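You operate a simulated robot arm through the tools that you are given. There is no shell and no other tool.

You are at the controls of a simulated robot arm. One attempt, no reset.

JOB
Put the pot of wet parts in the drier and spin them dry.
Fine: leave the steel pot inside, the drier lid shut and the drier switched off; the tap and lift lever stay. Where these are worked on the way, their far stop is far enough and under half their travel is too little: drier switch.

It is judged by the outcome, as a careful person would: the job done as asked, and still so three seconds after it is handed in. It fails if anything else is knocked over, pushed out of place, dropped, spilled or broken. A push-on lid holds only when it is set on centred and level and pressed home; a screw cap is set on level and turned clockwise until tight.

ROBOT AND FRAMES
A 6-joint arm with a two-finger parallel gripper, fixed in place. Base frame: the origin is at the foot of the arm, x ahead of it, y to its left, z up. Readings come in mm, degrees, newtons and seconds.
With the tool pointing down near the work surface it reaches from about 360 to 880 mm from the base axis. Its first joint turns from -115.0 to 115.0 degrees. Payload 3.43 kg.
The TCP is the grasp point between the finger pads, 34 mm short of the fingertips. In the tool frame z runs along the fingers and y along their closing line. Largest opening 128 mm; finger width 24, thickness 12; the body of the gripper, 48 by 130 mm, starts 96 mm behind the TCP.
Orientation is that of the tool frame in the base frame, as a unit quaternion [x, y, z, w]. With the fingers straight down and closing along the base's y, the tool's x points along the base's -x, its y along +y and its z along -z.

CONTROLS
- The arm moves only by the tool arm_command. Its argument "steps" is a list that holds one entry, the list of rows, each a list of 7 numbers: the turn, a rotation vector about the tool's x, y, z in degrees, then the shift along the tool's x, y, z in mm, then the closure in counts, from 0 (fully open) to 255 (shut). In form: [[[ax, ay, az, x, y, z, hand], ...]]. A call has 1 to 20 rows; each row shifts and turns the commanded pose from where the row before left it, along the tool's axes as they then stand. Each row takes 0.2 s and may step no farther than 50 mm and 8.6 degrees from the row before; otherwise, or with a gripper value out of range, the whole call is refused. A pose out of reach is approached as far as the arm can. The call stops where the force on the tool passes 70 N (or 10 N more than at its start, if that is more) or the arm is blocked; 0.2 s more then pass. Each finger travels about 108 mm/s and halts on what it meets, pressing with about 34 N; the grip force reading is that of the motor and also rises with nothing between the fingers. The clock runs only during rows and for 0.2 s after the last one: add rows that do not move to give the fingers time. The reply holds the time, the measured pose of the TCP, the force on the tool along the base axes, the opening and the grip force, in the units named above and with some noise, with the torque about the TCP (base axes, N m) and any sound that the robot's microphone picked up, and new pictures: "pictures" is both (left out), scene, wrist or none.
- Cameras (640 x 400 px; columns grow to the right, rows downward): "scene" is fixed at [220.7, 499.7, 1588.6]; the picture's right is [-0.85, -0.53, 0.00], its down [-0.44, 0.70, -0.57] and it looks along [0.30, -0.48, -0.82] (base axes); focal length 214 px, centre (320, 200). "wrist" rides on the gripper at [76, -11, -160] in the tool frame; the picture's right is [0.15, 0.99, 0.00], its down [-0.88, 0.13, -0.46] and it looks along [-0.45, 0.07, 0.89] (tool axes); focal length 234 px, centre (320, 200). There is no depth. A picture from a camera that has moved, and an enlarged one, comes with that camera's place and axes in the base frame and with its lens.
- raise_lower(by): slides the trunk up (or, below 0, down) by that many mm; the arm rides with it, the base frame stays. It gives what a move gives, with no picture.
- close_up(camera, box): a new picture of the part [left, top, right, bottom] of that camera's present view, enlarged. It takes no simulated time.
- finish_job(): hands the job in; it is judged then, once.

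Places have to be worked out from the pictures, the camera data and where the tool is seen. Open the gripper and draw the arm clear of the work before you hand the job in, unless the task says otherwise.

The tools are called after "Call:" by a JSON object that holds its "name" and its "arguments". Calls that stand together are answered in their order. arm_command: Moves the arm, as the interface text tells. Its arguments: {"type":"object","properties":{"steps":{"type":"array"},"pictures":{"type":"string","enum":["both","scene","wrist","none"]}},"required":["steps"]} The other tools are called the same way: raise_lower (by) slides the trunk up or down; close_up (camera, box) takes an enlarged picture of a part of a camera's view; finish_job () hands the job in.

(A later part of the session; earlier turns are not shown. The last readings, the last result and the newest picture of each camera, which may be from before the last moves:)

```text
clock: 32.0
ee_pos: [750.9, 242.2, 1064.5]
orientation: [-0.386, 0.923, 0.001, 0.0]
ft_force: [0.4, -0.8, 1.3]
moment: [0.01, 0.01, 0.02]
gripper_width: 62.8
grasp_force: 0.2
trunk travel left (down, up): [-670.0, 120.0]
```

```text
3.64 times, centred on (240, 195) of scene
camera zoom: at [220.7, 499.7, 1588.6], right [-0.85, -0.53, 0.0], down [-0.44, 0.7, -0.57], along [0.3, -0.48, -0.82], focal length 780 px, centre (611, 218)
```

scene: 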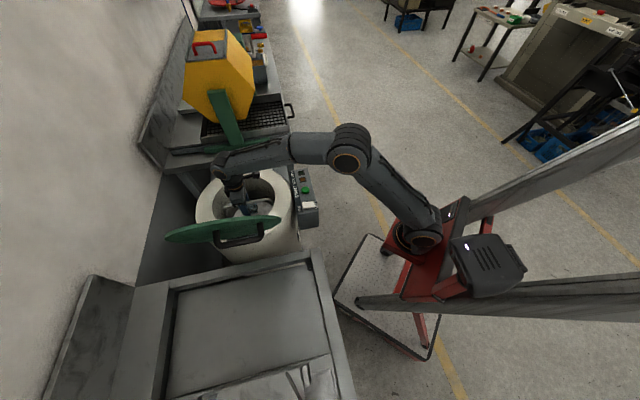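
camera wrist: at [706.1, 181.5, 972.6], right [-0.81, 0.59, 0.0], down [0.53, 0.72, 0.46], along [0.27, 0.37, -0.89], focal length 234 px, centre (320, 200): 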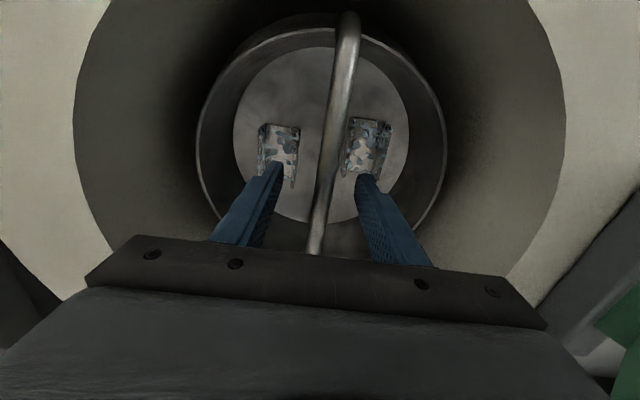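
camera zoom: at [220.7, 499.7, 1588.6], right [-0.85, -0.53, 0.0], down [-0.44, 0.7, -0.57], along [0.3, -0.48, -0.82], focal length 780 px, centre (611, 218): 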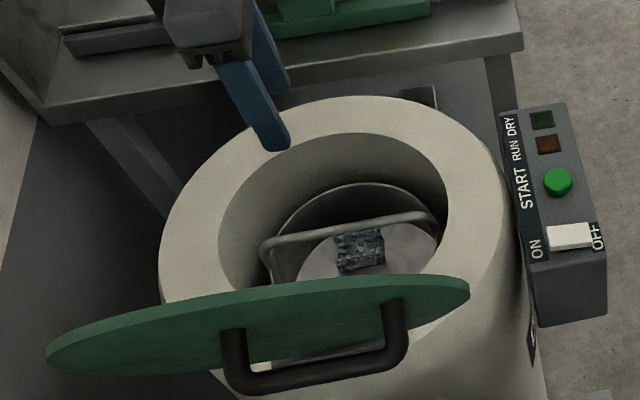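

The pot sits centred in the drier with its bail below the rim. Next the lid: its handle bar (black U) I triangulate at about (462,390,1092)–(551,460,1080), on the far side of the lid. I'll raise, go back over the lid and take a close view of the handle.

Call:
{"name": "raise_lower", "arguments": {"by": 110}}

Call:
{"name": "arm_command", "arguments": {"steps": [[[0, 0, 0, 8, 0, -23, 130], [0, 0, 0, 8, 0, -23, 130], [0, 0, 0, 8, 0, -23, 130], [0, 0, 0, 8, 0, -23, 130], [0, 0, 0, 0, 30, -5, 130], [0, 0, 0, 0, 40, 0, 130], [0, 0, 0, 0, 40, 0, 130], [0, 0, 0, 0, 40, 0, 130], [0, 0, 0, 0, 40, 0, 130], [0, 0, 0, 0, 40, 0, 130], [0, 0, 0, 0, 40, 0, 130], [0, 0, 0, 0, 40, 0, 130], [0, 0, 0, 0, 40, 0, 130], [0, 0, 0, 0, 35, 0, 130], [0, 0, 0, 0, 0, 0, 130]]]}}

```text
clock: 33.4
ee_pos: [751.8, 242.0, 1174.3]
orientation: [-0.385, 0.923, 0.0, -0.001]
ft_force: [0.3, 0.4, -1.3]
moment: [0.02, 0.0, 0.05]
gripper_width: 62.8
grasp_force: 0.0
trunk travel left (down, up): [-780.0, 10.0]
```

```text
clock: 36.6
ee_pos: [453.7, 490.6, 1272.6]
orientation: [-0.386, 0.923, 0.0, 0.001]
ft_force: [0.4, -0.3, -0.5]
moment: [0.0, 0.02, 0.01]
gripper_width: 62.6
grasp_force: 0.0
trunk travel left (down, up): [-780.0, 10.0]
camera wrist: at [409.4, 429.0, 1432.0], right [-0.81, 0.59, 0.0], down [0.53, 0.72, 0.46], along [0.27, 0.37, -0.89], focal length 234 px, centre (320, 200)
```

scene: 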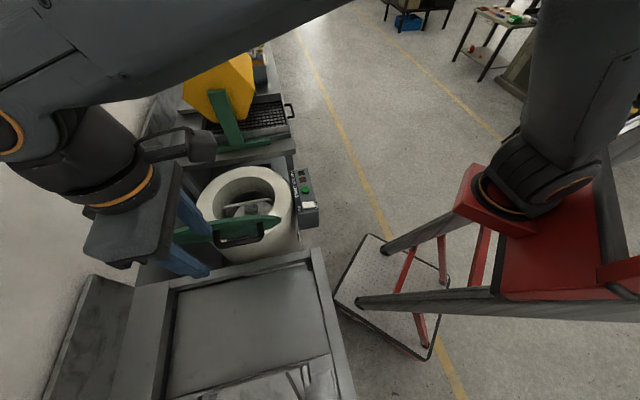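
wrist: 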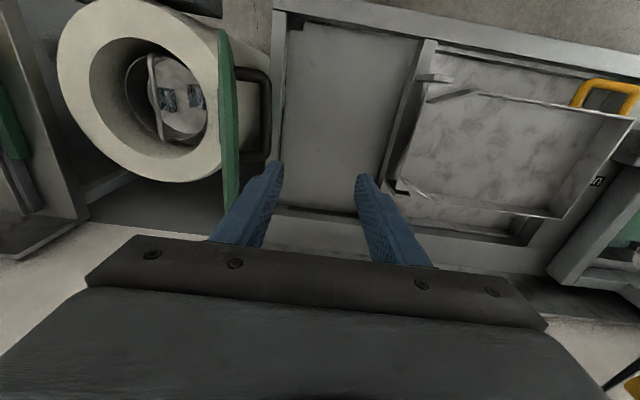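

I'm over the pot side. Zooming on the lid and handle from here for another bearing.

Call:
{"name": "close_up", "arguments": {"camera": "wrist", "box": [190, 20, 310, 220]}}

Call:
{"name": "close_up", "arguments": {"camera": "scene", "box": [160, 170, 320, 270]}}

```text
2.00 times, centred on (250, 120) of wrist
camera zoom: at [409.4, 429.0, 1432.0], right [-0.81, 0.59, 0.0], down [0.53, 0.72, 0.46], along [0.27, 0.37, -0.89], focal length 468 px, centre (460, 360)
```

zoom: 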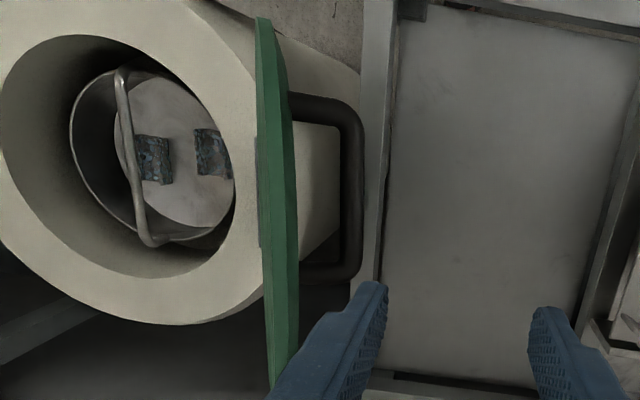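

```text
4.00 times, centred on (240, 220) of scene
camera zoom: at [220.7, 499.7, 1588.6], right [-0.85, -0.53, 0.0], down [-0.44, 0.7, -0.57], along [0.3, -0.48, -0.82], focal length 858 px, centre (640, 120)
```

zoom: 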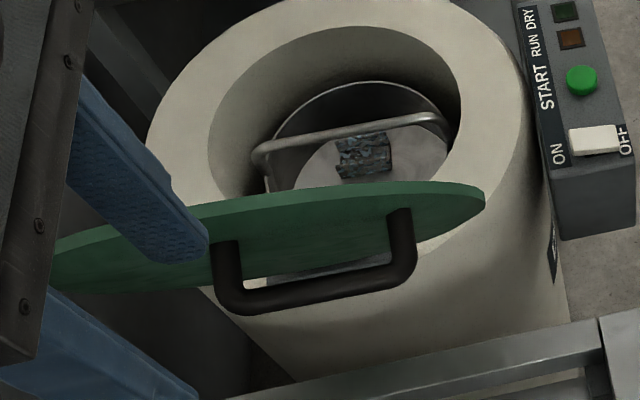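

Refined: bar about 98 mm long, centre near (494, 423, 1115), only ~37 mm off the lid face, lid leaning back ~17°. I'll tilt the tool 45° so the fingers point down toward the lid, stand off ~150 mm from the bar, and look.

Call:
{"name": "arm_command", "arguments": {"steps": [[[8.5, 0, 0, 0, 0, 0, 190], [8.5, 0, 0, 0, 0, 0, 190], [8.5, 0, 0, 0, 0, 0, 190], [8.5, 0, 0, 0, 0, 0, 190], [8.5, 0, 0, 0, 0, 0, 190], [2.5, 0, 0, 0, 0, 0, 190], [0, 0, 0, 7, 19, 5, 190], [0, 0, 0, 7, 19, 5, 190], [0, 0, 0, 6, 19, 5, 190], [0, 0, 0, 0, 0, 0, 190]]]}}

Call:
{"name": "close_up", "arguments": {"camera": "wrist", "box": [160, 0, 480, 260]}}

```text
clock: 38.8
ee_pos: [418.7, 499.5, 1220.1]
orientation: [-0.355, 0.853, -0.354, 0.148]
ft_force: [-0.1, -0.9, -0.1]
moment: [0.02, 0.0, -0.03]
gripper_width: 32.5
grasp_force: 0.0
trunk travel left (down, up): [-780.0, 10.0]
camera wrist: at [291.2, 519.2, 1339.8], right [-0.6, 0.39, -0.7], down [0.32, 0.92, 0.23], along [0.73, -0.09, -0.68], focal length 234 px, centre (320, 200)
```

scene: 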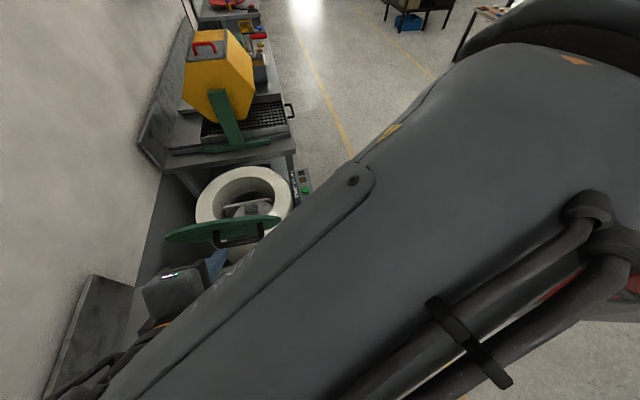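
wrist: 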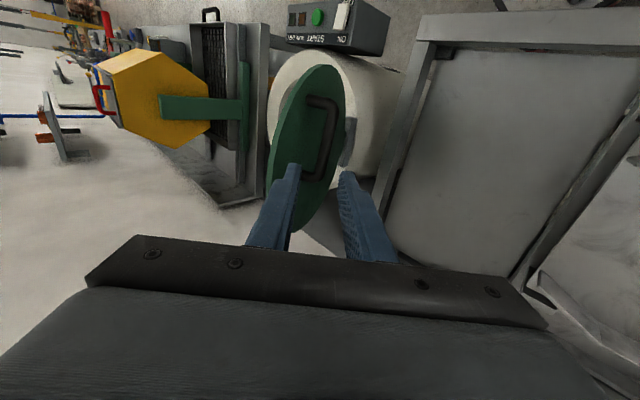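

```text
1.54 times, centred on (320, 130) of wrist
camera zoom: at [291.2, 519.2, 1339.8], right [-0.6, 0.39, -0.7], down [0.32, 0.92, 0.23], along [0.73, -0.09, -0.68], focal length 360 px, centre (320, 308)
```

zoom: 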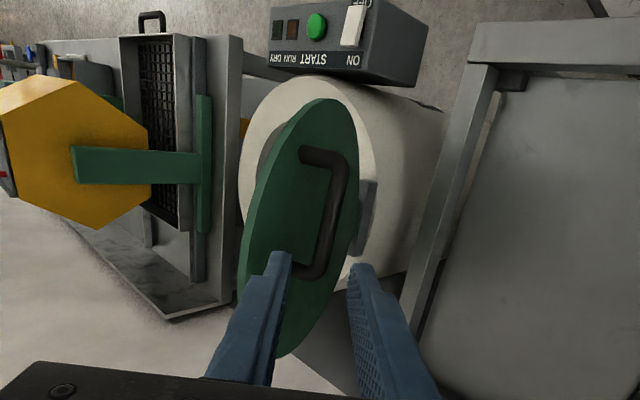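

This view shows the handle well; it's centred on the lid. I need the hinge axis and bar direction more precisely, so zooming in.

Call:
{"name": "close_up", "arguments": {"camera": "wrist", "box": [250, 50, 400, 250]}}

Call:
{"name": "close_up", "arguments": {"camera": "wrist", "box": [260, 50, 400, 137]}}

Call:
{"name": "close_up", "arguments": {"camera": "scene", "box": [160, 160, 330, 266]}}

```text
2.00 times, centred on (325, 150) of wrist
camera zoom: at [291.2, 519.2, 1339.8], right [-0.6, 0.39, -0.7], down [0.32, 0.92, 0.23], along [0.73, -0.09, -0.68], focal length 468 px, centre (310, 300)
```

zoom: 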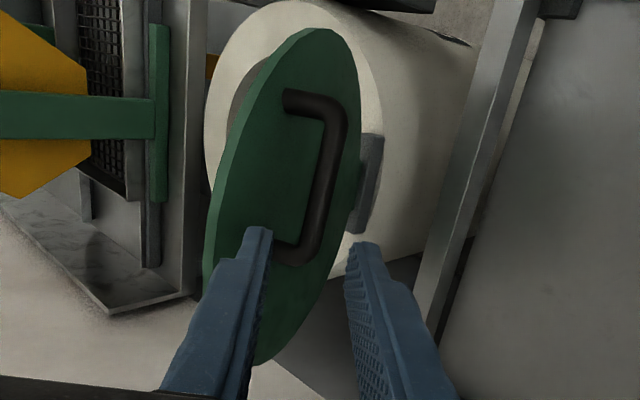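

```text
4.57 times, centred on (330, 94) of wrist
camera zoom: at [291.2, 519.2, 1339.8], right [-0.6, 0.39, -0.7], down [0.32, 0.92, 0.23], along [0.73, -0.09, -0.68], focal length 1070 px, centre (274, 687)
```

zoom: 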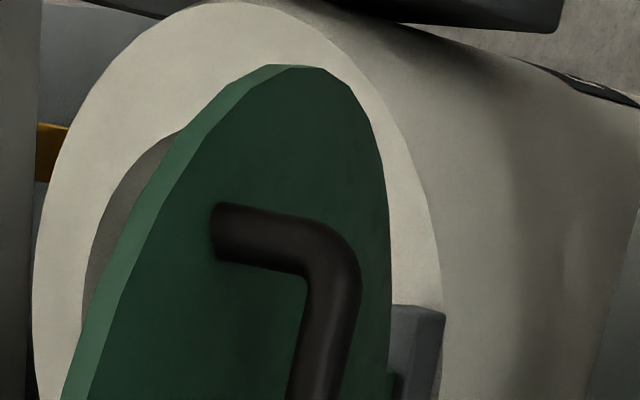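

```text
3.76 times, centred on (245, 213) of scene
camera zoom: at [220.7, 499.7, 1588.6], right [-0.85, -0.53, 0.0], down [-0.44, 0.7, -0.57], along [0.3, -0.48, -0.82], focal length 807 px, centre (602, 151)
```

zoom: 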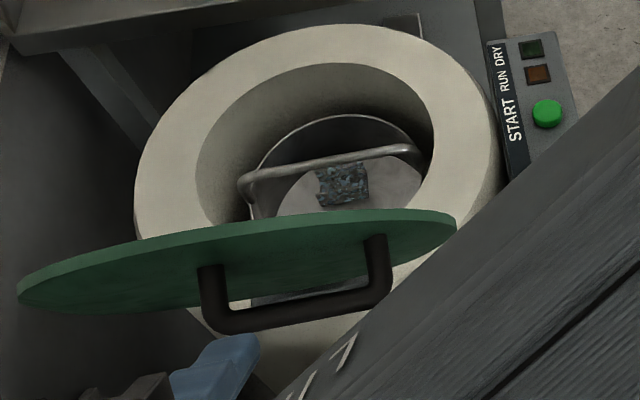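

Lid geometry now fits: lid about 285 mm across centred near (562,418,1077) and hinge axis near z 868; the handle is offset toward the operator, bar centre about (498,421,1102), ~33 mm off the face. I'll tilt the tool further to 80° so the fingers straddle the bar almost square to the lid, staying ~130 mm back.

Call:
{"name": "arm_command", "arguments": {"steps": [[[8.5, 0, 0, 0, 0, 0, 182], [8.5, 0, 0, 0, 0, 0, 182], [8.5, 0, 0, 0, 0, 0, 182], [8.5, 0, 0, 0, 0, 0, 182], [1, 0, 0, 0, 0, 0, 182], [0, 0, 0, -1, 32, -6, 182], [0, 0, 0, -1, 32, -6, 182], [0, 0, 0, -1, 32, -6, 182], [0, 0, 0, 0, 0, 0, 182]]]}}

Call:
{"name": "close_up", "arguments": {"camera": "wrist", "box": [200, 0, 440, 250]}}

```text
clock: 40.8
ee_pos: [398.7, 525.8, 1128.8]
orientation: [-0.295, 0.707, -0.593, 0.247]
ft_force: [-0.4, 0.1, 1.1]
moment: [-0.06, -0.05, -0.02]
gripper_width: 36.6
grasp_force: 0.1
trunk travel left (down, up): [-780.0, 10.0]
camera wrist: at [236.0, 581.2, 1167.0], right [-0.23, 0.02, -0.97], down [0.28, 0.96, -0.05], along [0.93, -0.29, -0.22], focal length 234 px, centre (320, 200)
```

scene: 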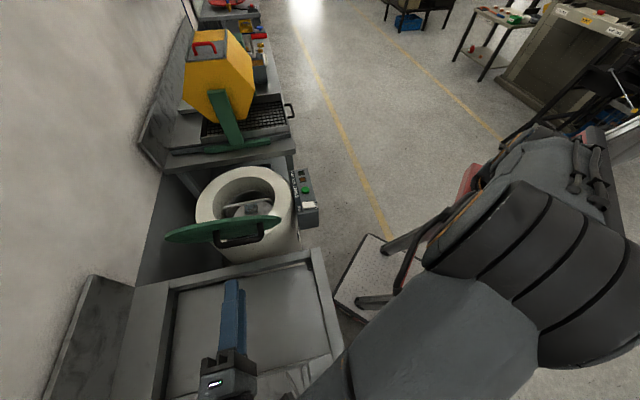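
wrist: 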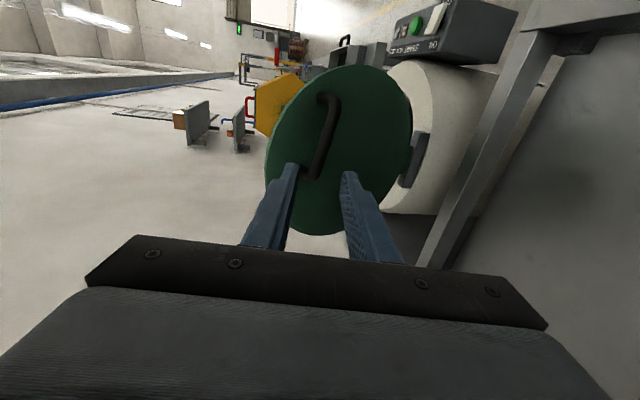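

```text
1.60 times, centred on (320, 125) of wrist
camera zoom: at [236.0, 581.2, 1167.0], right [-0.23, 0.02, -0.97], down [0.28, 0.96, -0.05], along [0.93, -0.29, -0.22], focal length 375 px, centre (320, 320)
```

zoom: 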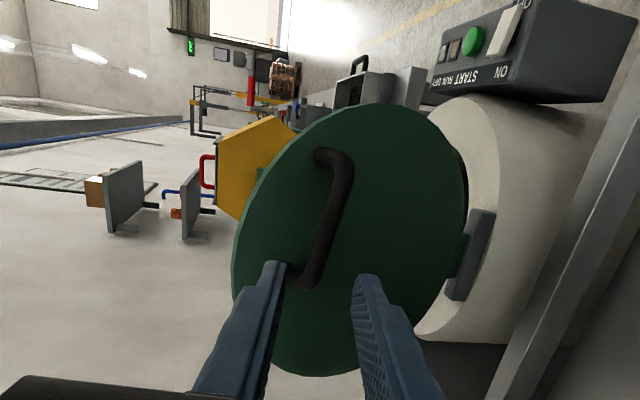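

The bar shows clearly: in the tool frame its centre is at about (7, 5, 140) and it's skewed ~9.5° about the tool axis. I'll centre, rotate to align, and advance 85 mm.

Call:
{"name": "arm_command", "arguments": {"steps": [[[0, 0, 0, 7, 4.6, 0, 182], [0, 0, 8, 0, 0, 0, 182], [0, 0, 1.5, 0, 0, 15, 182], [0, 0, 0, 0, 0, 25, 182], [0, 0, 0, 0, 0, 25, 182], [0, 0, 0, 0, 0, 20, 182], [0, 0, 0, 0, 0, 0, 182]]]}}

Call:
{"name": "close_up", "arguments": {"camera": "wrist", "box": [220, 50, 420, 250]}}

Call:
{"name": "close_up", "arguments": {"camera": "scene", "box": [150, 180, 330, 300]}}

```text
clock: 42.4
ee_pos: [451.6, 462.9, 1108.6]
orientation: [-0.236, 0.729, -0.571, 0.295]
ft_force: [-0.3, 0.8, -0.6]
moment: [0.01, 0.0, 0.0]
gripper_width: 36.6
grasp_force: 0.0
trunk travel left (down, up): [-780.0, 10.0]
camera wrist: at [285.9, 519.0, 1135.6], right [-0.11, 0.14, -0.98], down [0.31, 0.95, 0.1], along [0.94, -0.29, -0.15], focal length 234 px, centre (320, 200)
```

scene: 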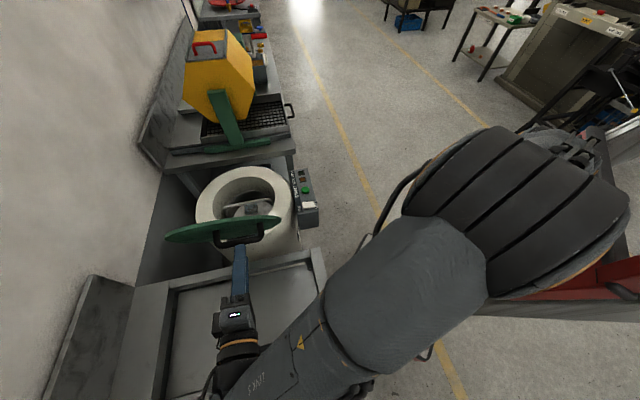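
wrist: 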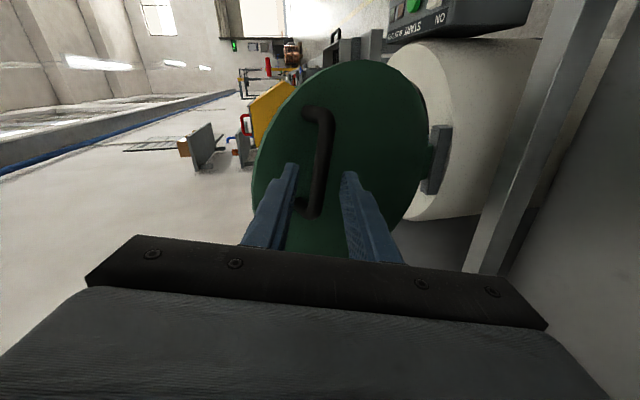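

```text
2.00 times, centred on (320, 150) of wrist
camera zoom: at [285.9, 519.0, 1135.6], right [-0.11, 0.14, -0.98], down [0.31, 0.95, 0.1], along [0.94, -0.29, -0.15], focal length 468 px, centre (320, 300)
```

zoom: 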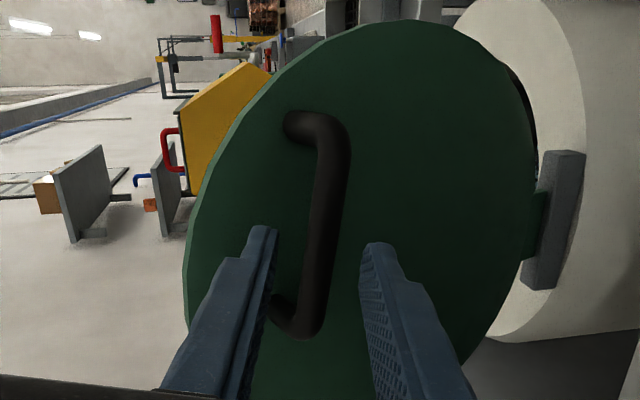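

```text
3.33 times, centred on (240, 240) of scene
camera zoom: at [220.7, 499.7, 1588.6], right [-0.85, -0.53, 0.0], down [-0.44, 0.7, -0.57], along [0.3, -0.48, -0.82], focal length 715 px, centre (587, 67)
```

zoom: 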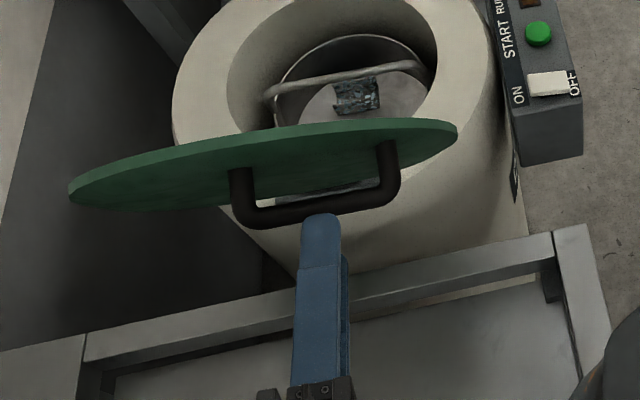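

Fingers straddle the bar line with it centred and aligned; bar is about 57 mm ahead. Advancing 38 mm.

Call:
{"name": "arm_command", "arguments": {"steps": [[[0, 0, 0, -1, 1.5, 15, 182], [0, 0, 0, 0, 0, 12, 182], [0, 0, 0, 0, 0, 11, 182], [0, 0, 0, 0, 0, 0, 182]]]}}

Call:
{"name": "close_up", "arguments": {"camera": "wrist", "box": [220, 50, 420, 250]}}

Call:
{"name": "close_up", "arguments": {"camera": "scene", "box": [180, 190, 300, 270]}}

```text
clock: 43.4
ee_pos: [479.6, 436.5, 1101.0]
orientation: [-0.235, 0.729, -0.572, 0.296]
ft_force: [-0.7, 0.2, 0.0]
moment: [0.01, 0.01, 0.01]
gripper_width: 36.5
grasp_force: 0.2
trunk travel left (down, up): [-780.0, 10.0]
camera wrist: at [313.0, 493.7, 1126.7], right [-0.11, 0.14, -0.98], down [0.31, 0.95, 0.1], along [0.94, -0.29, -0.15], focal length 234 px, centre (320, 200)
```

scene: 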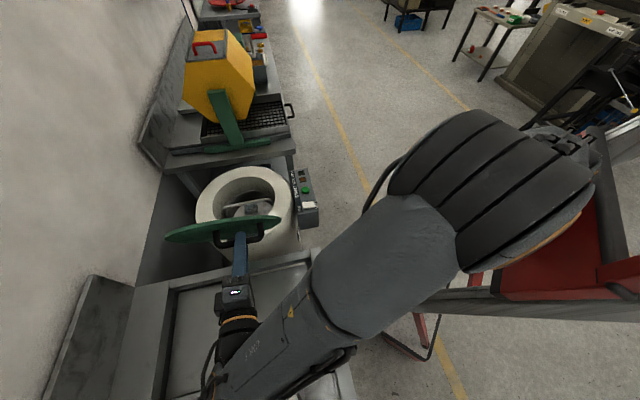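
wrist: 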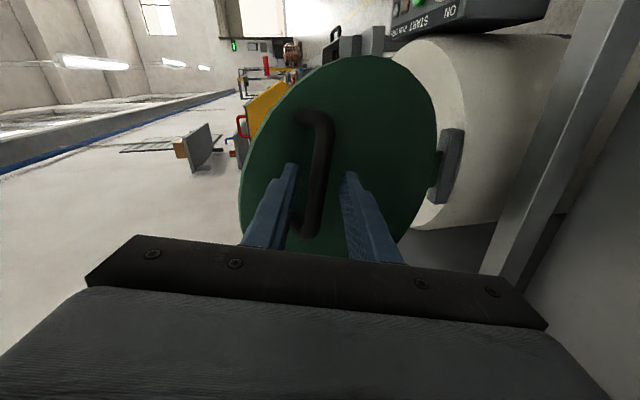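

```text
2.00 times, centred on (320, 150) of wrist
camera zoom: at [313.0, 493.7, 1126.7], right [-0.11, 0.14, -0.98], down [0.31, 0.95, 0.1], along [0.94, -0.29, -0.15], focal length 468 px, centre (320, 300)
```

zoom: 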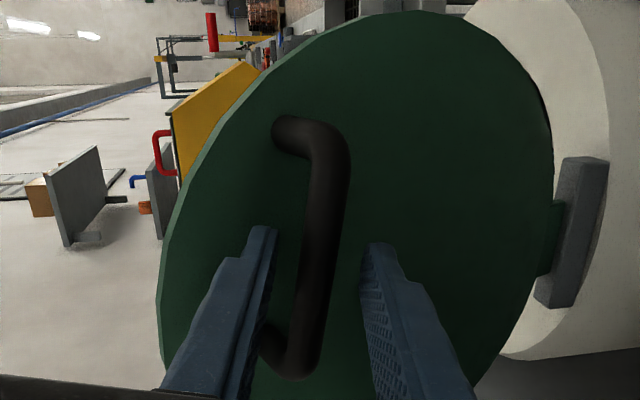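

```text
5.00 times, centred on (240, 230) of scene
camera zoom: at [220.7, 499.7, 1588.6], right [-0.85, -0.53, 0.0], down [-0.44, 0.7, -0.57], along [0.3, -0.48, -0.82], focal length 1072 px, centre (720, 50)
```

zoom: 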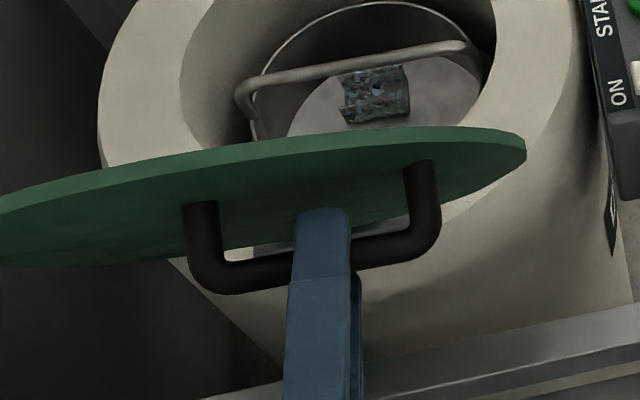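

The fingers now straddle the bar with no contact force. Closing on it.

Call:
{"name": "arm_command", "arguments": {"steps": [[[0, 0, 0, 0, 0, 0, 255], [0, 0, 0, 0, 0, 0, 255], [0, 0, 0, 0, 0, 0, 255], [0, 0, 0, 0, 0, 0, 255]]]}}

Call:
{"name": "close_up", "arguments": {"camera": "wrist", "box": [220, 50, 420, 250]}}

```text
clock: 44.4
ee_pos: [477.8, 436.9, 1101.2]
orientation: [-0.234, 0.729, -0.57, 0.296]
ft_force: [-0.3, -0.3, 12.1]
moment: [-0.11, -0.2, -0.35]
gripper_width: 15.6
grasp_force: 44.6
trunk travel left (down, up): [-780.0, 10.0]
camera wrist: at [312.9, 493.6, 1127.4], right [-0.11, 0.14, -0.98], down [0.31, 0.95, 0.1], along [0.94, -0.29, -0.14], focal length 234 px, centre (320, 200)
```

scene: 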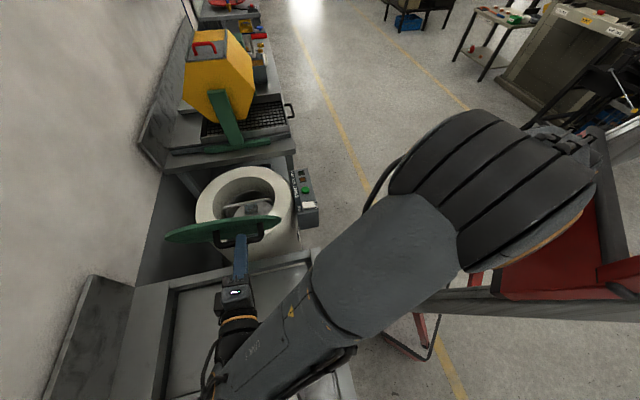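
wrist: 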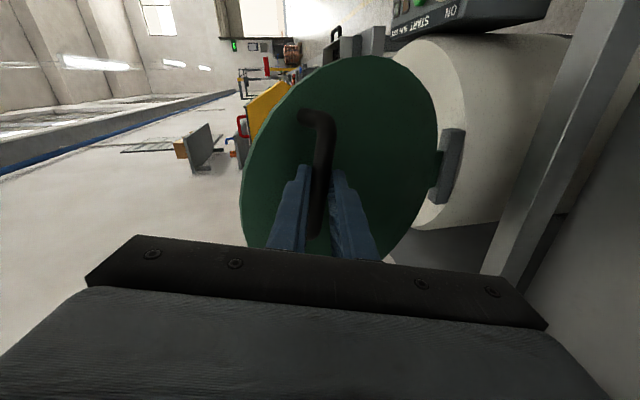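

```text
2.00 times, centred on (320, 150) of wrist
camera zoom: at [312.9, 493.6, 1127.4], right [-0.11, 0.14, -0.98], down [0.31, 0.95, 0.1], along [0.94, -0.29, -0.14], focal length 468 px, centre (320, 300)
```

zoom: 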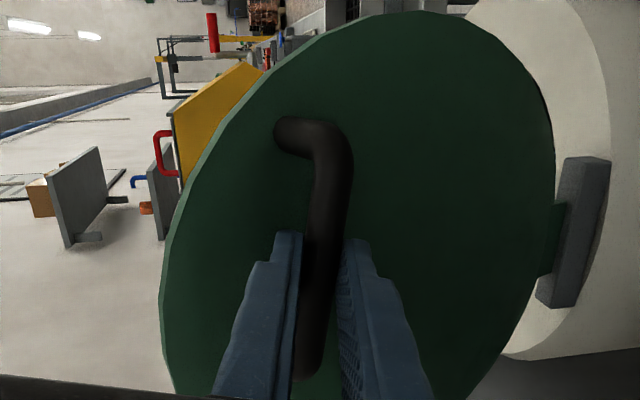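

Bar is firmly held (15.6 mm). Hinge axis estimated at about 103 mm behind and 222 mm below the bar, so I'll start the closing arc with 15° of lid rotation, turning the tool along with it, and watch the forces.

Call:
{"name": "arm_command", "arguments": {"steps": [[[-1.87, 0.32, 0, -1.1, -6.5, 8.7, 255], [-1.87, 0.32, 0, -1.1, -6.5, 8.8, 255], [-1.87, 0.32, 0, -1.05, -6.3, 8.9, 255], [-1.87, 0.32, 0, -1.05, -6.3, 9, 255], [-1.87, 0.32, 0, -1.05, -6.2, 9, 255], [-1.87, 0.32, 0, -1.05, -6.2, 9, 255], [0, 0, 0, 0, 0, 0, 255]]]}}

Call:
{"name": "close_up", "arguments": {"camera": "wrist", "box": [220, 50, 420, 250]}}

Call:
{"name": "close_up", "arguments": {"camera": "scene", "box": [150, 180, 330, 300]}}

```text
clock: 46.0
ee_pos: [520.9, 391.4, 1127.0]
orientation: [-0.252, 0.785, -0.502, 0.261]
ft_force: [-17.0, 9.0, 55.8]
moment: [-0.44, -0.75, -0.13]
gripper_width: 15.7
grasp_force: 45.1
trunk travel left (down, up): [-780.0, 10.0]
camera wrist: at [361.1, 443.7, 1183.3], right [-0.24, 0.27, -0.93], down [0.33, 0.93, 0.18], along [0.91, -0.26, -0.31], focal length 234 px, centre (320, 200)
```

scene: 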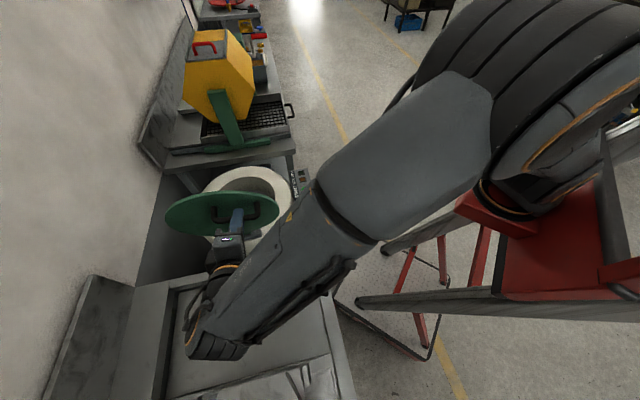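
wrist: 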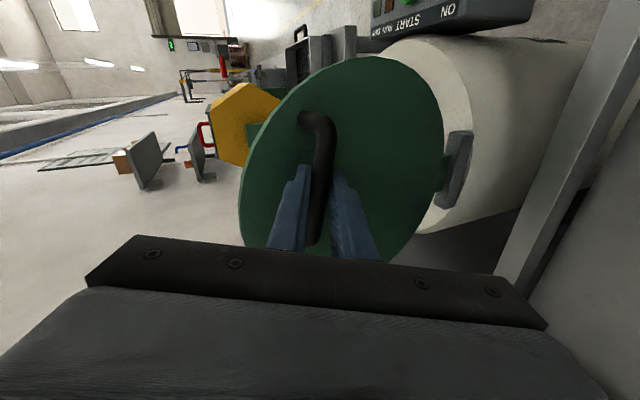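

```text
2.00 times, centred on (320, 150) of wrist
camera zoom: at [361.1, 443.7, 1183.3], right [-0.24, 0.27, -0.93], down [0.33, 0.93, 0.18], along [0.91, -0.26, -0.31], focal length 468 px, centre (320, 300)
```

zoom: 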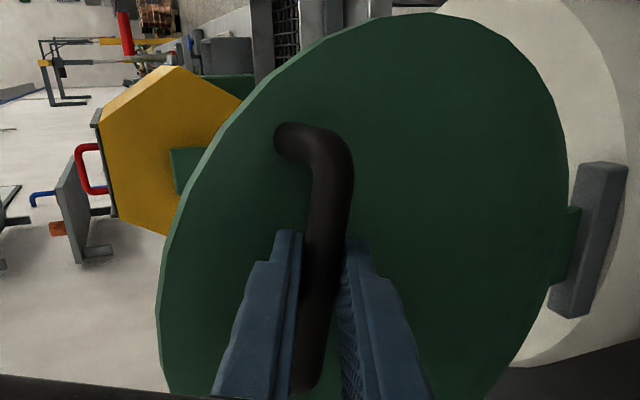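

```text
3.33 times, centred on (240, 240) of scene
camera zoom: at [220.7, 499.7, 1588.6], right [-0.85, -0.53, 0.0], down [-0.44, 0.7, -0.57], along [0.3, -0.48, -0.82], focal length 715 px, centre (587, 67)
```

zoom: 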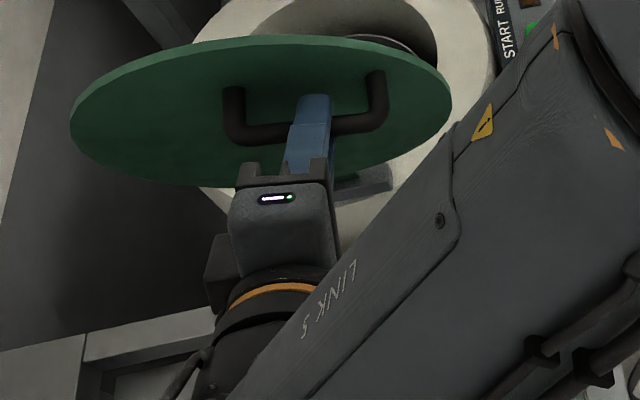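

The lid is swinging, but the reading (+56 N upward) shows my arc is a few mm too flat: hinge nearer p=−160, z=890. I'll lift the command ~3.7 mm and continue on the corrected arc for 10°.

Call:
{"name": "arm_command", "arguments": {"steps": [[[0, 0, 0, -0.6, -3.4, -1.35, 255], [-1.87, 0.32, 0, -1.05, -6.2, 8.6, 255], [-1.87, 0.32, 0, -1.05, -6.2, 8.6, 255], [-1.87, 0.32, 0, -1.02, -6.0, 8.8, 255], [-1.87, 0.32, 0, -1.02, -6.0, 8.8, 255], [0, 0, 0, 0, 0, 0, 255]]], "pictures": "scene"}}

```text
clock: 47.4
ee_pos: [551.1, 362.3, 1141.7]
orientation: [-0.263, 0.82, -0.452, 0.234]
ft_force: [-12.1, -2.2, 47.9]
moment: [-0.2, -0.71, -0.56]
gripper_width: 15.7
grasp_force: 44.9
trunk travel left (down, up): [-780.0, 10.0]
```

scene: 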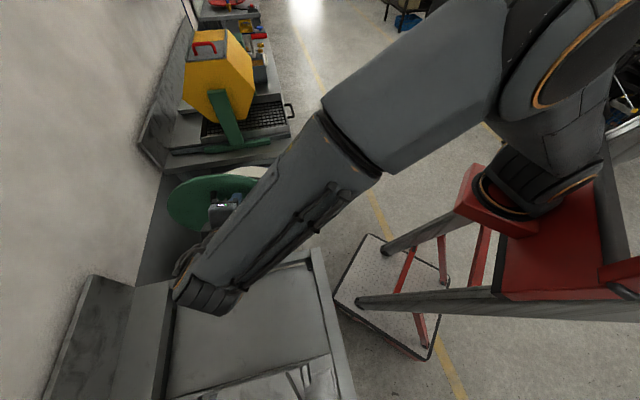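

Still 48 N upward on the tool. I'll step the command up to find the neutral height before going on.

Call:
{"name": "arm_command", "arguments": {"steps": [[[0, 0, 0, -0.6, -3.4, -1.9, 255], [0, 0, 0, 0, 0, 0, 255]]], "pictures": "none"}}

Call:
{"name": "close_up", "arguments": {"camera": "wrist", "box": [220, 50, 420, 250]}}

```text
clock: 48.0
ee_pos: [549.8, 363.1, 1140.2]
orientation: [-0.264, 0.82, -0.451, 0.233]
ft_force: [-7.5, -5.3, 13.7]
moment: [0.58, -1.04, 0.25]
gripper_width: 15.7
grasp_force: 45.0
trunk travel left (down, up): [-780.0, 10.0]
```

```text
2.00 times, centred on (320, 150) of wrist
camera zoom: at [398.0, 407.4, 1216.0], right [-0.33, 0.35, -0.87], down [0.35, 0.91, 0.23], along [0.88, -0.23, -0.43], focal length 468 px, centre (320, 300)
```

zoom: 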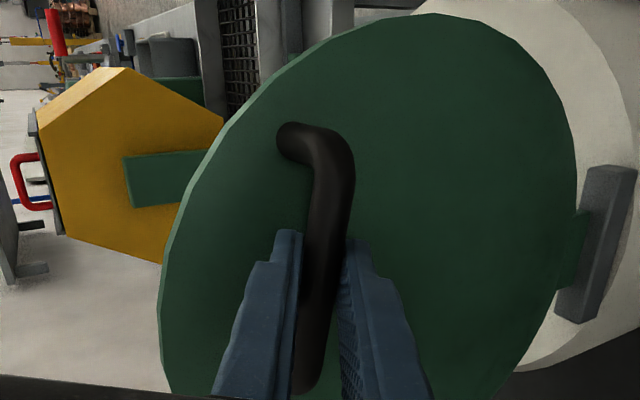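

Neutral height found. Refitting the arc (hinge about p=−173, z=885, radius 248) and continuing 15° past vertical.

Call:
{"name": "arm_command", "arguments": {"steps": [[[-1.6, 0.27, 0, -1.2, -7.1, 8.5, 255], [-1.6, 0.27, 0, -1.2, -7.1, 8.6, 255], [-1.6, 0.27, 0, -1.05, -6.2, 9.1, 255], [-1.6, 0.27, 0, -1.05, -6.2, 9.1, 255], [-1.6, 0.27, 0, -1.0, -5.9, 9.3, 255], [-1.6, 0.27, 0, -1.0, -5.9, 9.3, 255], [0, 0, 0, 0, 0, 0, 255]]], "pictures": "scene"}}

Call:
{"name": "close_up", "arguments": {"camera": "wrist", "box": [220, 50, 420, 250]}}

```text
clock: 49.6
ee_pos: [598.1, 314.3, 1144.4]
orientation: [-0.276, 0.858, -0.384, 0.199]
ft_force: [-9.1, -10.4, -1.0]
moment: [0.55, -0.59, -0.77]
gripper_width: 15.7
grasp_force: 45.1
trunk travel left (down, up): [-780.0, 10.0]
```

scene: 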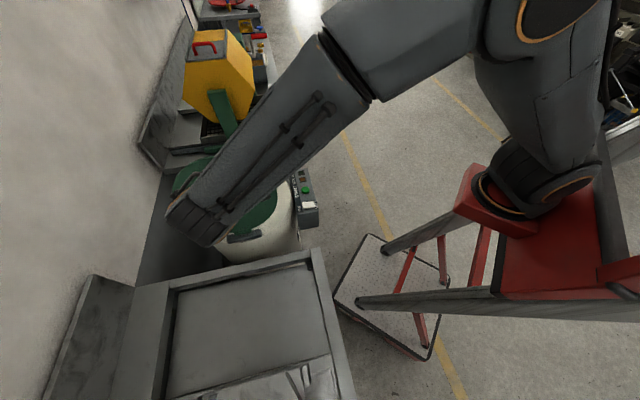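

```text
2.00 times, centred on (320, 150) of wrist
camera zoom: at [456.7, 348.8, 1243.1], right [-0.43, 0.45, -0.78], down [0.38, 0.87, 0.3], along [0.82, -0.17, -0.55], focal length 468 px, centre (320, 300)
```

zoom: 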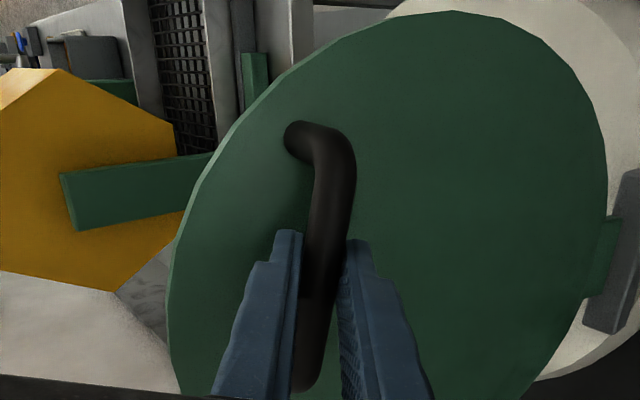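

Forces are near zero now and the lid is past vertical, held by the grip. Refit: hinge about (p=−178, z=870), radius 265. Continuing another 15°.

Call:
{"name": "arm_command", "arguments": {"steps": [[[-1.58, 0.27, 0, -0.2, -5.8, 10.2, 255], [-1.58, 0.27, 0, -0.2, -5.8, 10.2, 255], [-1.58, 0.27, 0, -1.0, -5.85, 10.2, 255], [-1.58, 0.27, 0, -1.0, -5.85, 10.2, 255], [-1.58, 0.27, 0, -0.93, -5.5, 10.35, 255], [-1.58, 0.27, 0, -0.93, -5.5, 10.35, 255], [0, 0, 0, 0, 0, 0, 255]]], "pictures": "scene"}}

Call:
{"name": "close_up", "arguments": {"camera": "wrist", "box": [220, 50, 420, 250]}}

```text
clock: 51.2
ee_pos: [649.0, 266.0, 1131.7]
orientation: [-0.285, 0.889, -0.316, 0.167]
ft_force: [15.4, -10.0, 45.7]
moment: [0.14, -1.07, -0.65]
gripper_width: 15.8
grasp_force: 44.8
trunk travel left (down, up): [-780.0, 10.0]
```

scene: 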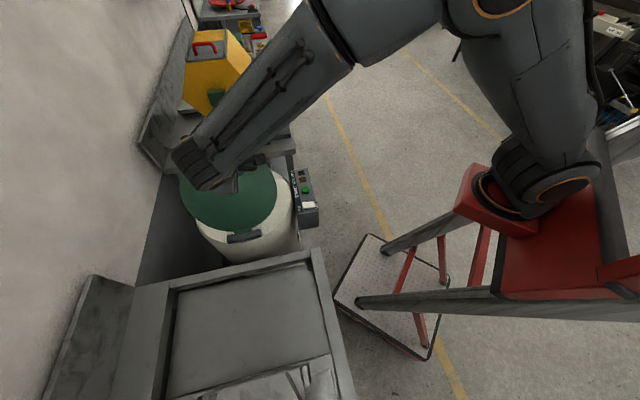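

```text
2.00 times, centred on (320, 150) of wrist
camera zoom: at [518.0, 286.8, 1248.2], right [-0.51, 0.54, -0.67], down [0.42, 0.84, 0.36], along [0.75, -0.1, -0.65], focal length 468 px, centre (320, 300)
```

zoom: 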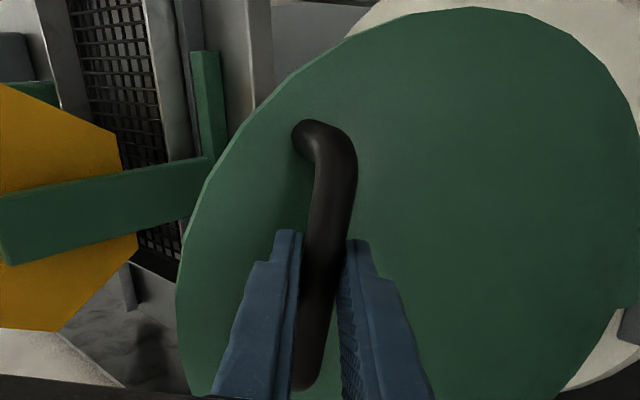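

Force shows the bar is ~5 mm further out from the hinge than my path (outward 49 N). Taking a closer look at the hinge and lid from the fixed camera to pin the axis.

Call:
{"name": "close_up", "arguments": {"camera": "scene", "box": [160, 140, 330, 260]}}

Call:
{"name": "close_up", "arguments": {"camera": "wrist", "box": [0, 0, 640, 400]}}

```text
3.33 times, centred on (245, 200) of scene
camera zoom: at [220.7, 499.7, 1588.6], right [-0.85, -0.53, 0.0], down [-0.44, 0.7, -0.57], along [0.3, -0.48, -0.82], focal length 715 px, centre (570, 200)
```

zoom: 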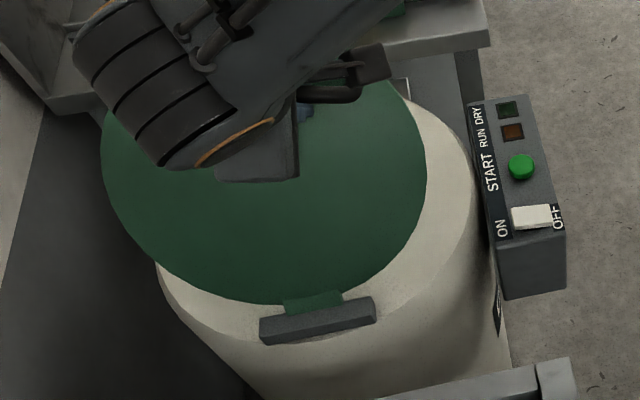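

```text
1.00 times, centred on (320, 200) of wrist (not enlarged: the box is as wide or as high as the picture)
camera zoom: at [518.0, 286.8, 1248.2], right [-0.51, 0.54, -0.67], down [0.42, 0.84, 0.36], along [0.75, -0.1, -0.65], focal length 234 px, centre (320, 200)
```

zoom: 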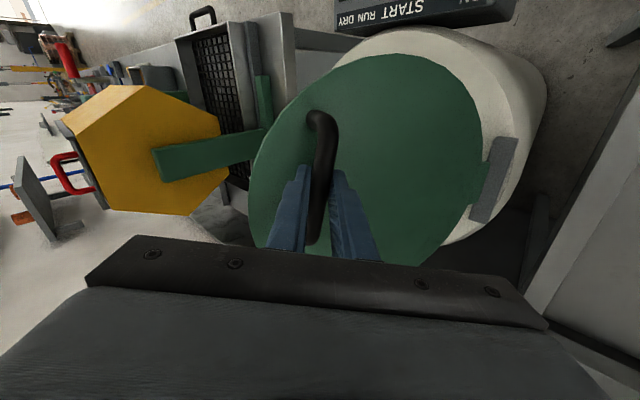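

The hinge block sits on the rim near p≈−190, matching a fit to the measured path: hinge (p=−188, z=846), radius 289, with the handle near the lid's free edge. Correcting outward and continuing 15°.

Call:
{"name": "arm_command", "arguments": {"steps": [[[0, 0, 0, -0.8, -4.7, -2.4, 255], [-1.62, 0.275, 0, -1.1, -6.45, 11.1, 255], [-1.62, 0.275, 0, -1.1, -6.45, 11.1, 255], [-1.62, 0.275, 0, -1.02, -6.05, 11.3, 255], [-1.62, 0.275, 0, -1.02, -6.05, 11.3, 255], [-1.62, 0.275, 0, -0.95, -5.7, 11.4, 255], [-1.62, 0.275, 0, -0.95, -5.7, 11.4, 255], [0, 0, 0, 0, 0, 0, 255]]], "pictures": "scene"}}

```text
clock: 53.0
ee_pos: [695.4, 217.8, 1097.7]
orientation: [-0.296, 0.916, -0.243, 0.122]
ft_force: [-16.2, 9.9, -25.5]
moment: [0.81, -0.33, -0.76]
gripper_width: 16.3
grasp_force: 44.8
trunk travel left (down, up): [-780.0, 10.0]
```

scene: 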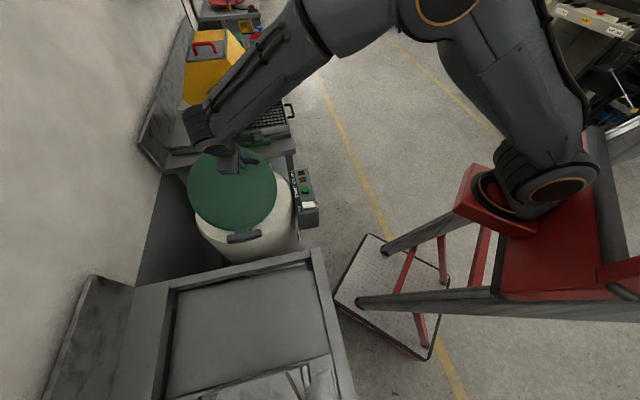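

Slightly too far out now (31 N inward). Refit: hinge (−184, 853), radius 281.5. Continuing 15° more.

Call:
{"name": "arm_command", "arguments": {"steps": [[[-1.62, 0.275, 0, -0.6, -3.55, 12.05, 255], [-1.62, 0.275, 0, -0.6, -3.55, 12.05, 255], [-1.62, 0.275, 0, -0.8, -4.75, 11.5, 255], [-1.62, 0.275, 0, -0.8, -4.75, 11.5, 255], [-1.62, 0.275, 0, -0.75, -4.45, 11.65, 255], [-1.62, 0.275, 0, -0.75, -4.45, 11.65, 255], [0, 0, 0, 0, 0, 0, 255]]]}}

```text
clock: 54.6
ee_pos: [735.1, 178.9, 1048.7]
orientation: [-0.301, 0.935, -0.168, 0.083]
ft_force: [-31.7, 24.0, -30.6]
moment: [0.75, 0.19, -0.87]
gripper_width: 16.1
grasp_force: 45.4
trunk travel left (down, up): [-780.0, 10.0]
camera wrist: at [639.0, 168.8, 1195.9], right [-0.65, 0.67, -0.37], down [0.52, 0.74, 0.42], along [0.56, 0.08, -0.83], focal length 234 px, centre (320, 200)
```

scene: 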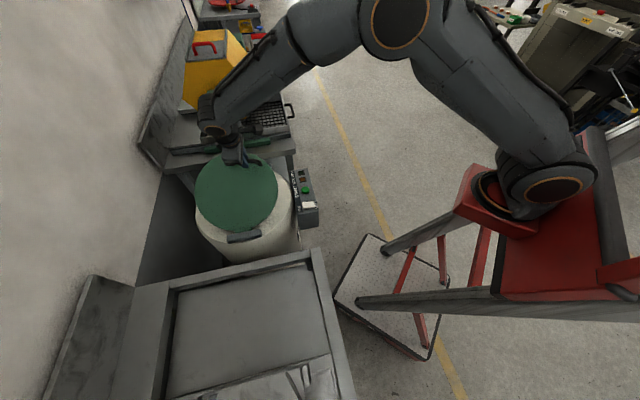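
wrist: 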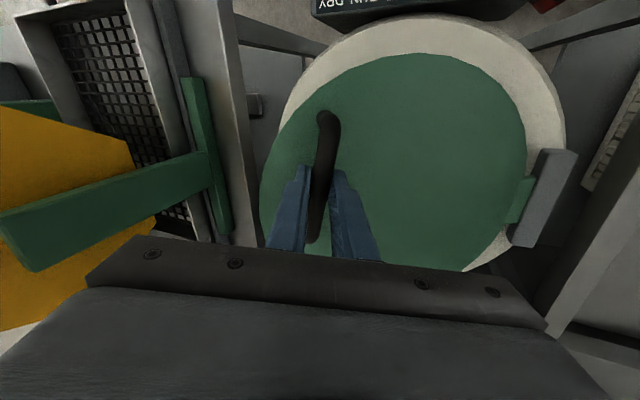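

Inward pull of ~50 N again; I'll move the command 4 mm inward and read the force.

Call:
{"name": "arm_command", "arguments": {"steps": [[[0, 0, 0, 0.64, 3.8, 1.3, 255], [0, 0, 0, 0, 0, 0, 255]]], "pictures": "none"}}

```text
clock: 55.2
ee_pos: [734.7, 179.0, 1049.2]
orientation: [-0.301, 0.935, -0.17, 0.085]
ft_force: [-25.5, 12.6, -20.9]
moment: [0.34, 0.64, -1.31]
gripper_width: 16.1
grasp_force: 44.7
trunk travel left (down, up): [-780.0, 10.0]
```

Call:
{"name": "arm_command", "arguments": {"steps": [[[0, 0, 0, 0.95, 5.6, 1.8, 255], [0, 0, 0, 0, 0, 0, 255]]], "pictures": "none"}}

```text
clock: 55.8
ee_pos: [734.3, 180.2, 1048.3]
orientation: [-0.299, 0.935, -0.171, 0.088]
ft_force: [-3.5, -18.3, 8.5]
moment: [-0.54, 0.54, -1.6]
gripper_width: 16.0
grasp_force: 45.1
trunk travel left (down, up): [-780.0, 10.0]
```

Close to neutral now. Continuing 10° with a small shift toward the operator side to relieve the side load.

Call:
{"name": "arm_command", "arguments": {"steps": [[[-1.62, 0.275, 0, 0.5, -5.6, 11.1, 255], [-1.62, 0.275, 0, 0.5, -5.6, 11.2, 255], [-1.62, 0.275, 0, -0.6, -3.7, 11.7, 255], [-1.62, 0.275, 0, -0.6, -3.7, 11.7, 255], [0, 0, 0, 0, 0, 0, 255]]], "pictures": "scene"}}

```text
clock: 57.0
ee_pos: [754.1, 160.6, 1008.9]
orientation: [-0.305, 0.943, -0.119, 0.061]
ft_force: [10.4, 17.9, -4.2]
moment: [1.11, -1.35, -0.64]
gripper_width: 16.4
grasp_force: 45.3
trunk travel left (down, up): [-780.0, 10.0]
```

scene: 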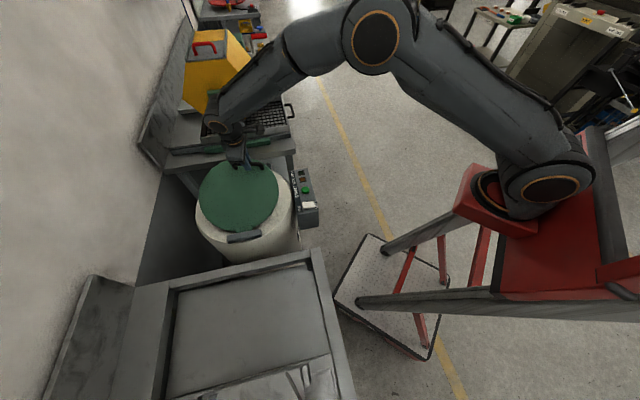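

Forces are low. Another 10°.

Call:
{"name": "arm_command", "arguments": {"steps": [[[-1.62, 0.275, 0, -1.4, -3.9, 12, 255], [-1.62, 0.275, 0, -1.4, -3.9, 12, 255], [-1.62, 0.275, 0, -0.5, -3, 11.9, 255], [-1.62, 0.275, 0, -0.5, -3, 11.9, 255], [0, 0, 0, 0, 0, 0, 255]]], "pictures": "scene"}}

Call:
{"name": "close_up", "arguments": {"camera": "scene", "box": [160, 140, 330, 260]}}

Call:
{"name": "close_up", "arguments": {"camera": "wrist", "box": [0, 0, 640, 400]}}

```text
clock: 58.2
ee_pos: [768.1, 145.4, 963.8]
orientation: [-0.306, 0.949, -0.068, 0.032]
ft_force: [-18.3, 43.3, -14.6]
moment: [0.48, 0.41, -1.08]
gripper_width: 16.5
grasp_force: 44.8
trunk travel left (down, up): [-780.0, 10.0]
```

scene: 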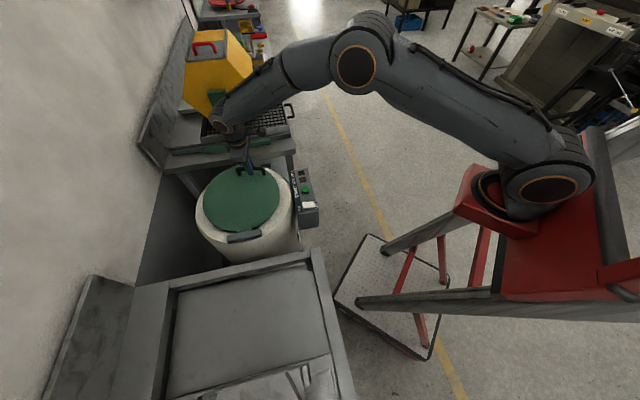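

```text
3.33 times, centred on (245, 200) of scene
camera zoom: at [220.7, 499.7, 1588.6], right [-0.85, -0.53, 0.0], down [-0.44, 0.7, -0.57], along [0.3, -0.48, -0.82], focal length 715 px, centre (570, 200)
```

zoom: 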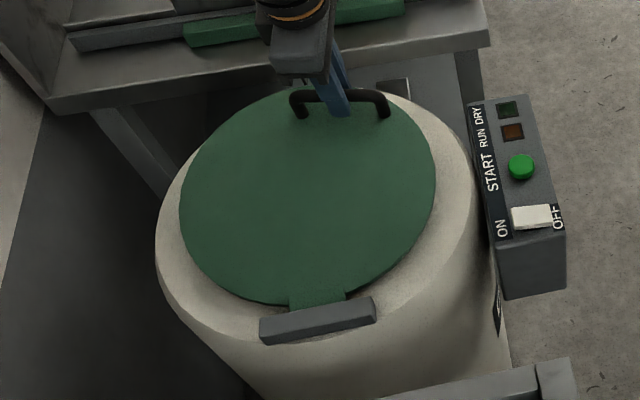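

```text
1.00 times, centred on (320, 200) of wrist (not enlarged: the box is as wide or as high as the picture)
camera zoom: at [697.5, 110.4, 1121.2], right [-0.69, 0.71, -0.15], down [0.59, 0.67, 0.45], along [0.42, 0.22, -0.88], focal length 234 px, centre (320, 200)
```

zoom: 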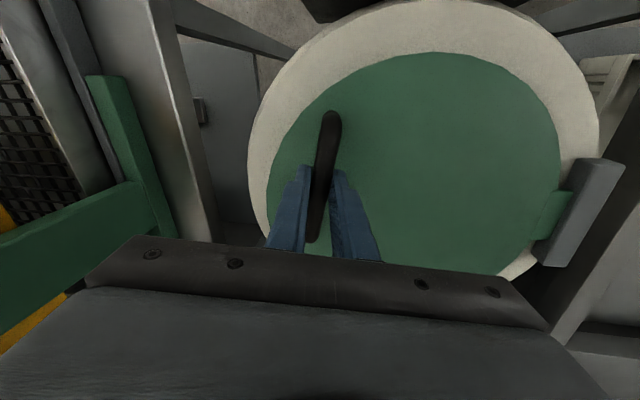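

Lid is about 15° from closed; the reading pulls inward 46 N, so I go straight down now for the next 5°.

Call:
{"name": "arm_command", "arguments": {"steps": [[[-1.62, 0.275, 0, -0.7, 2.5, 12, 255], [-1.62, 0.275, 0, -0.7, 1.5, 12, 255], [0, 0, 0, 0, 0, 0, 255]]], "pictures": "none"}}

```text
clock: 59.0
ee_pos: [771.5, 141.6, 942.2]
orientation: [-0.306, 0.951, -0.044, 0.02]
ft_force: [-5.4, 15.1, -4.6]
moment: [-0.24, 0.94, -1.29]
gripper_width: 16.0
grasp_force: 44.7
trunk travel left (down, up): [-780.0, 10.0]
```

Good, forces small. Lowering the next 5°.

Call:
{"name": "arm_command", "arguments": {"steps": [[[-1.62, 0.275, 0, 0, 0.3, 11, 255], [-1.62, 0.275, 0, 0, 0.3, 11, 255], [0, 0, 0, 0, 0, 0, 255]]]}}

Call:
{"name": "close_up", "arguments": {"camera": "scene", "box": [160, 140, 330, 260]}}

```text
clock: 59.8
ee_pos: [775.8, 140.2, 925.0]
orientation: [-0.306, 0.952, -0.018, 0.012]
ft_force: [9.3, -7.6, 39.1]
moment: [-0.06, -0.2, -1.12]
gripper_width: 16.0
grasp_force: 45.6
trunk travel left (down, up): [-780.0, 10.0]
camera wrist: at [715.3, 92.2, 1082.9], right [-0.69, 0.72, -0.04], down [0.62, 0.63, 0.46], along [0.36, 0.29, -0.89], focal length 234 px, centre (320, 200)
```

scene: 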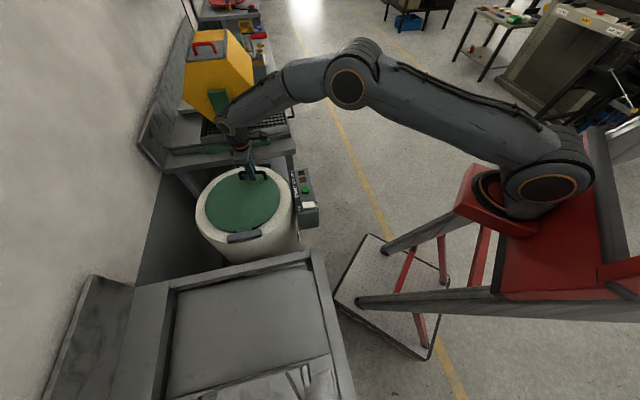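
wrist: 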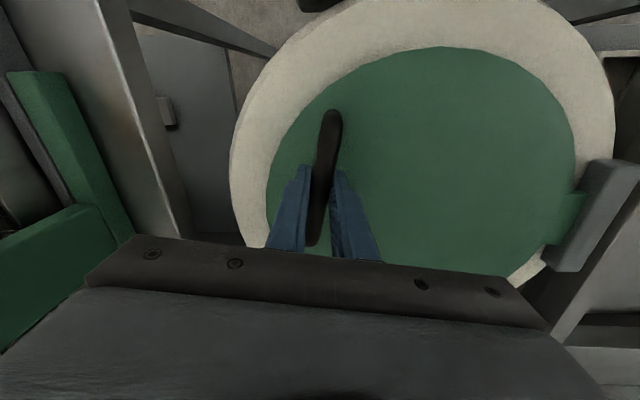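

```text
3.33 times, centred on (245, 200) of scene
camera zoom: at [220.7, 499.7, 1588.6], right [-0.85, -0.53, 0.0], down [-0.44, 0.7, -0.57], along [0.3, -0.48, -0.82], focal length 715 px, centre (570, 200)
```

zoom: 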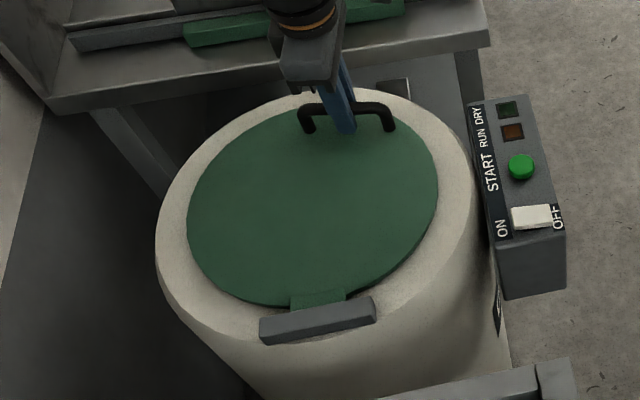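

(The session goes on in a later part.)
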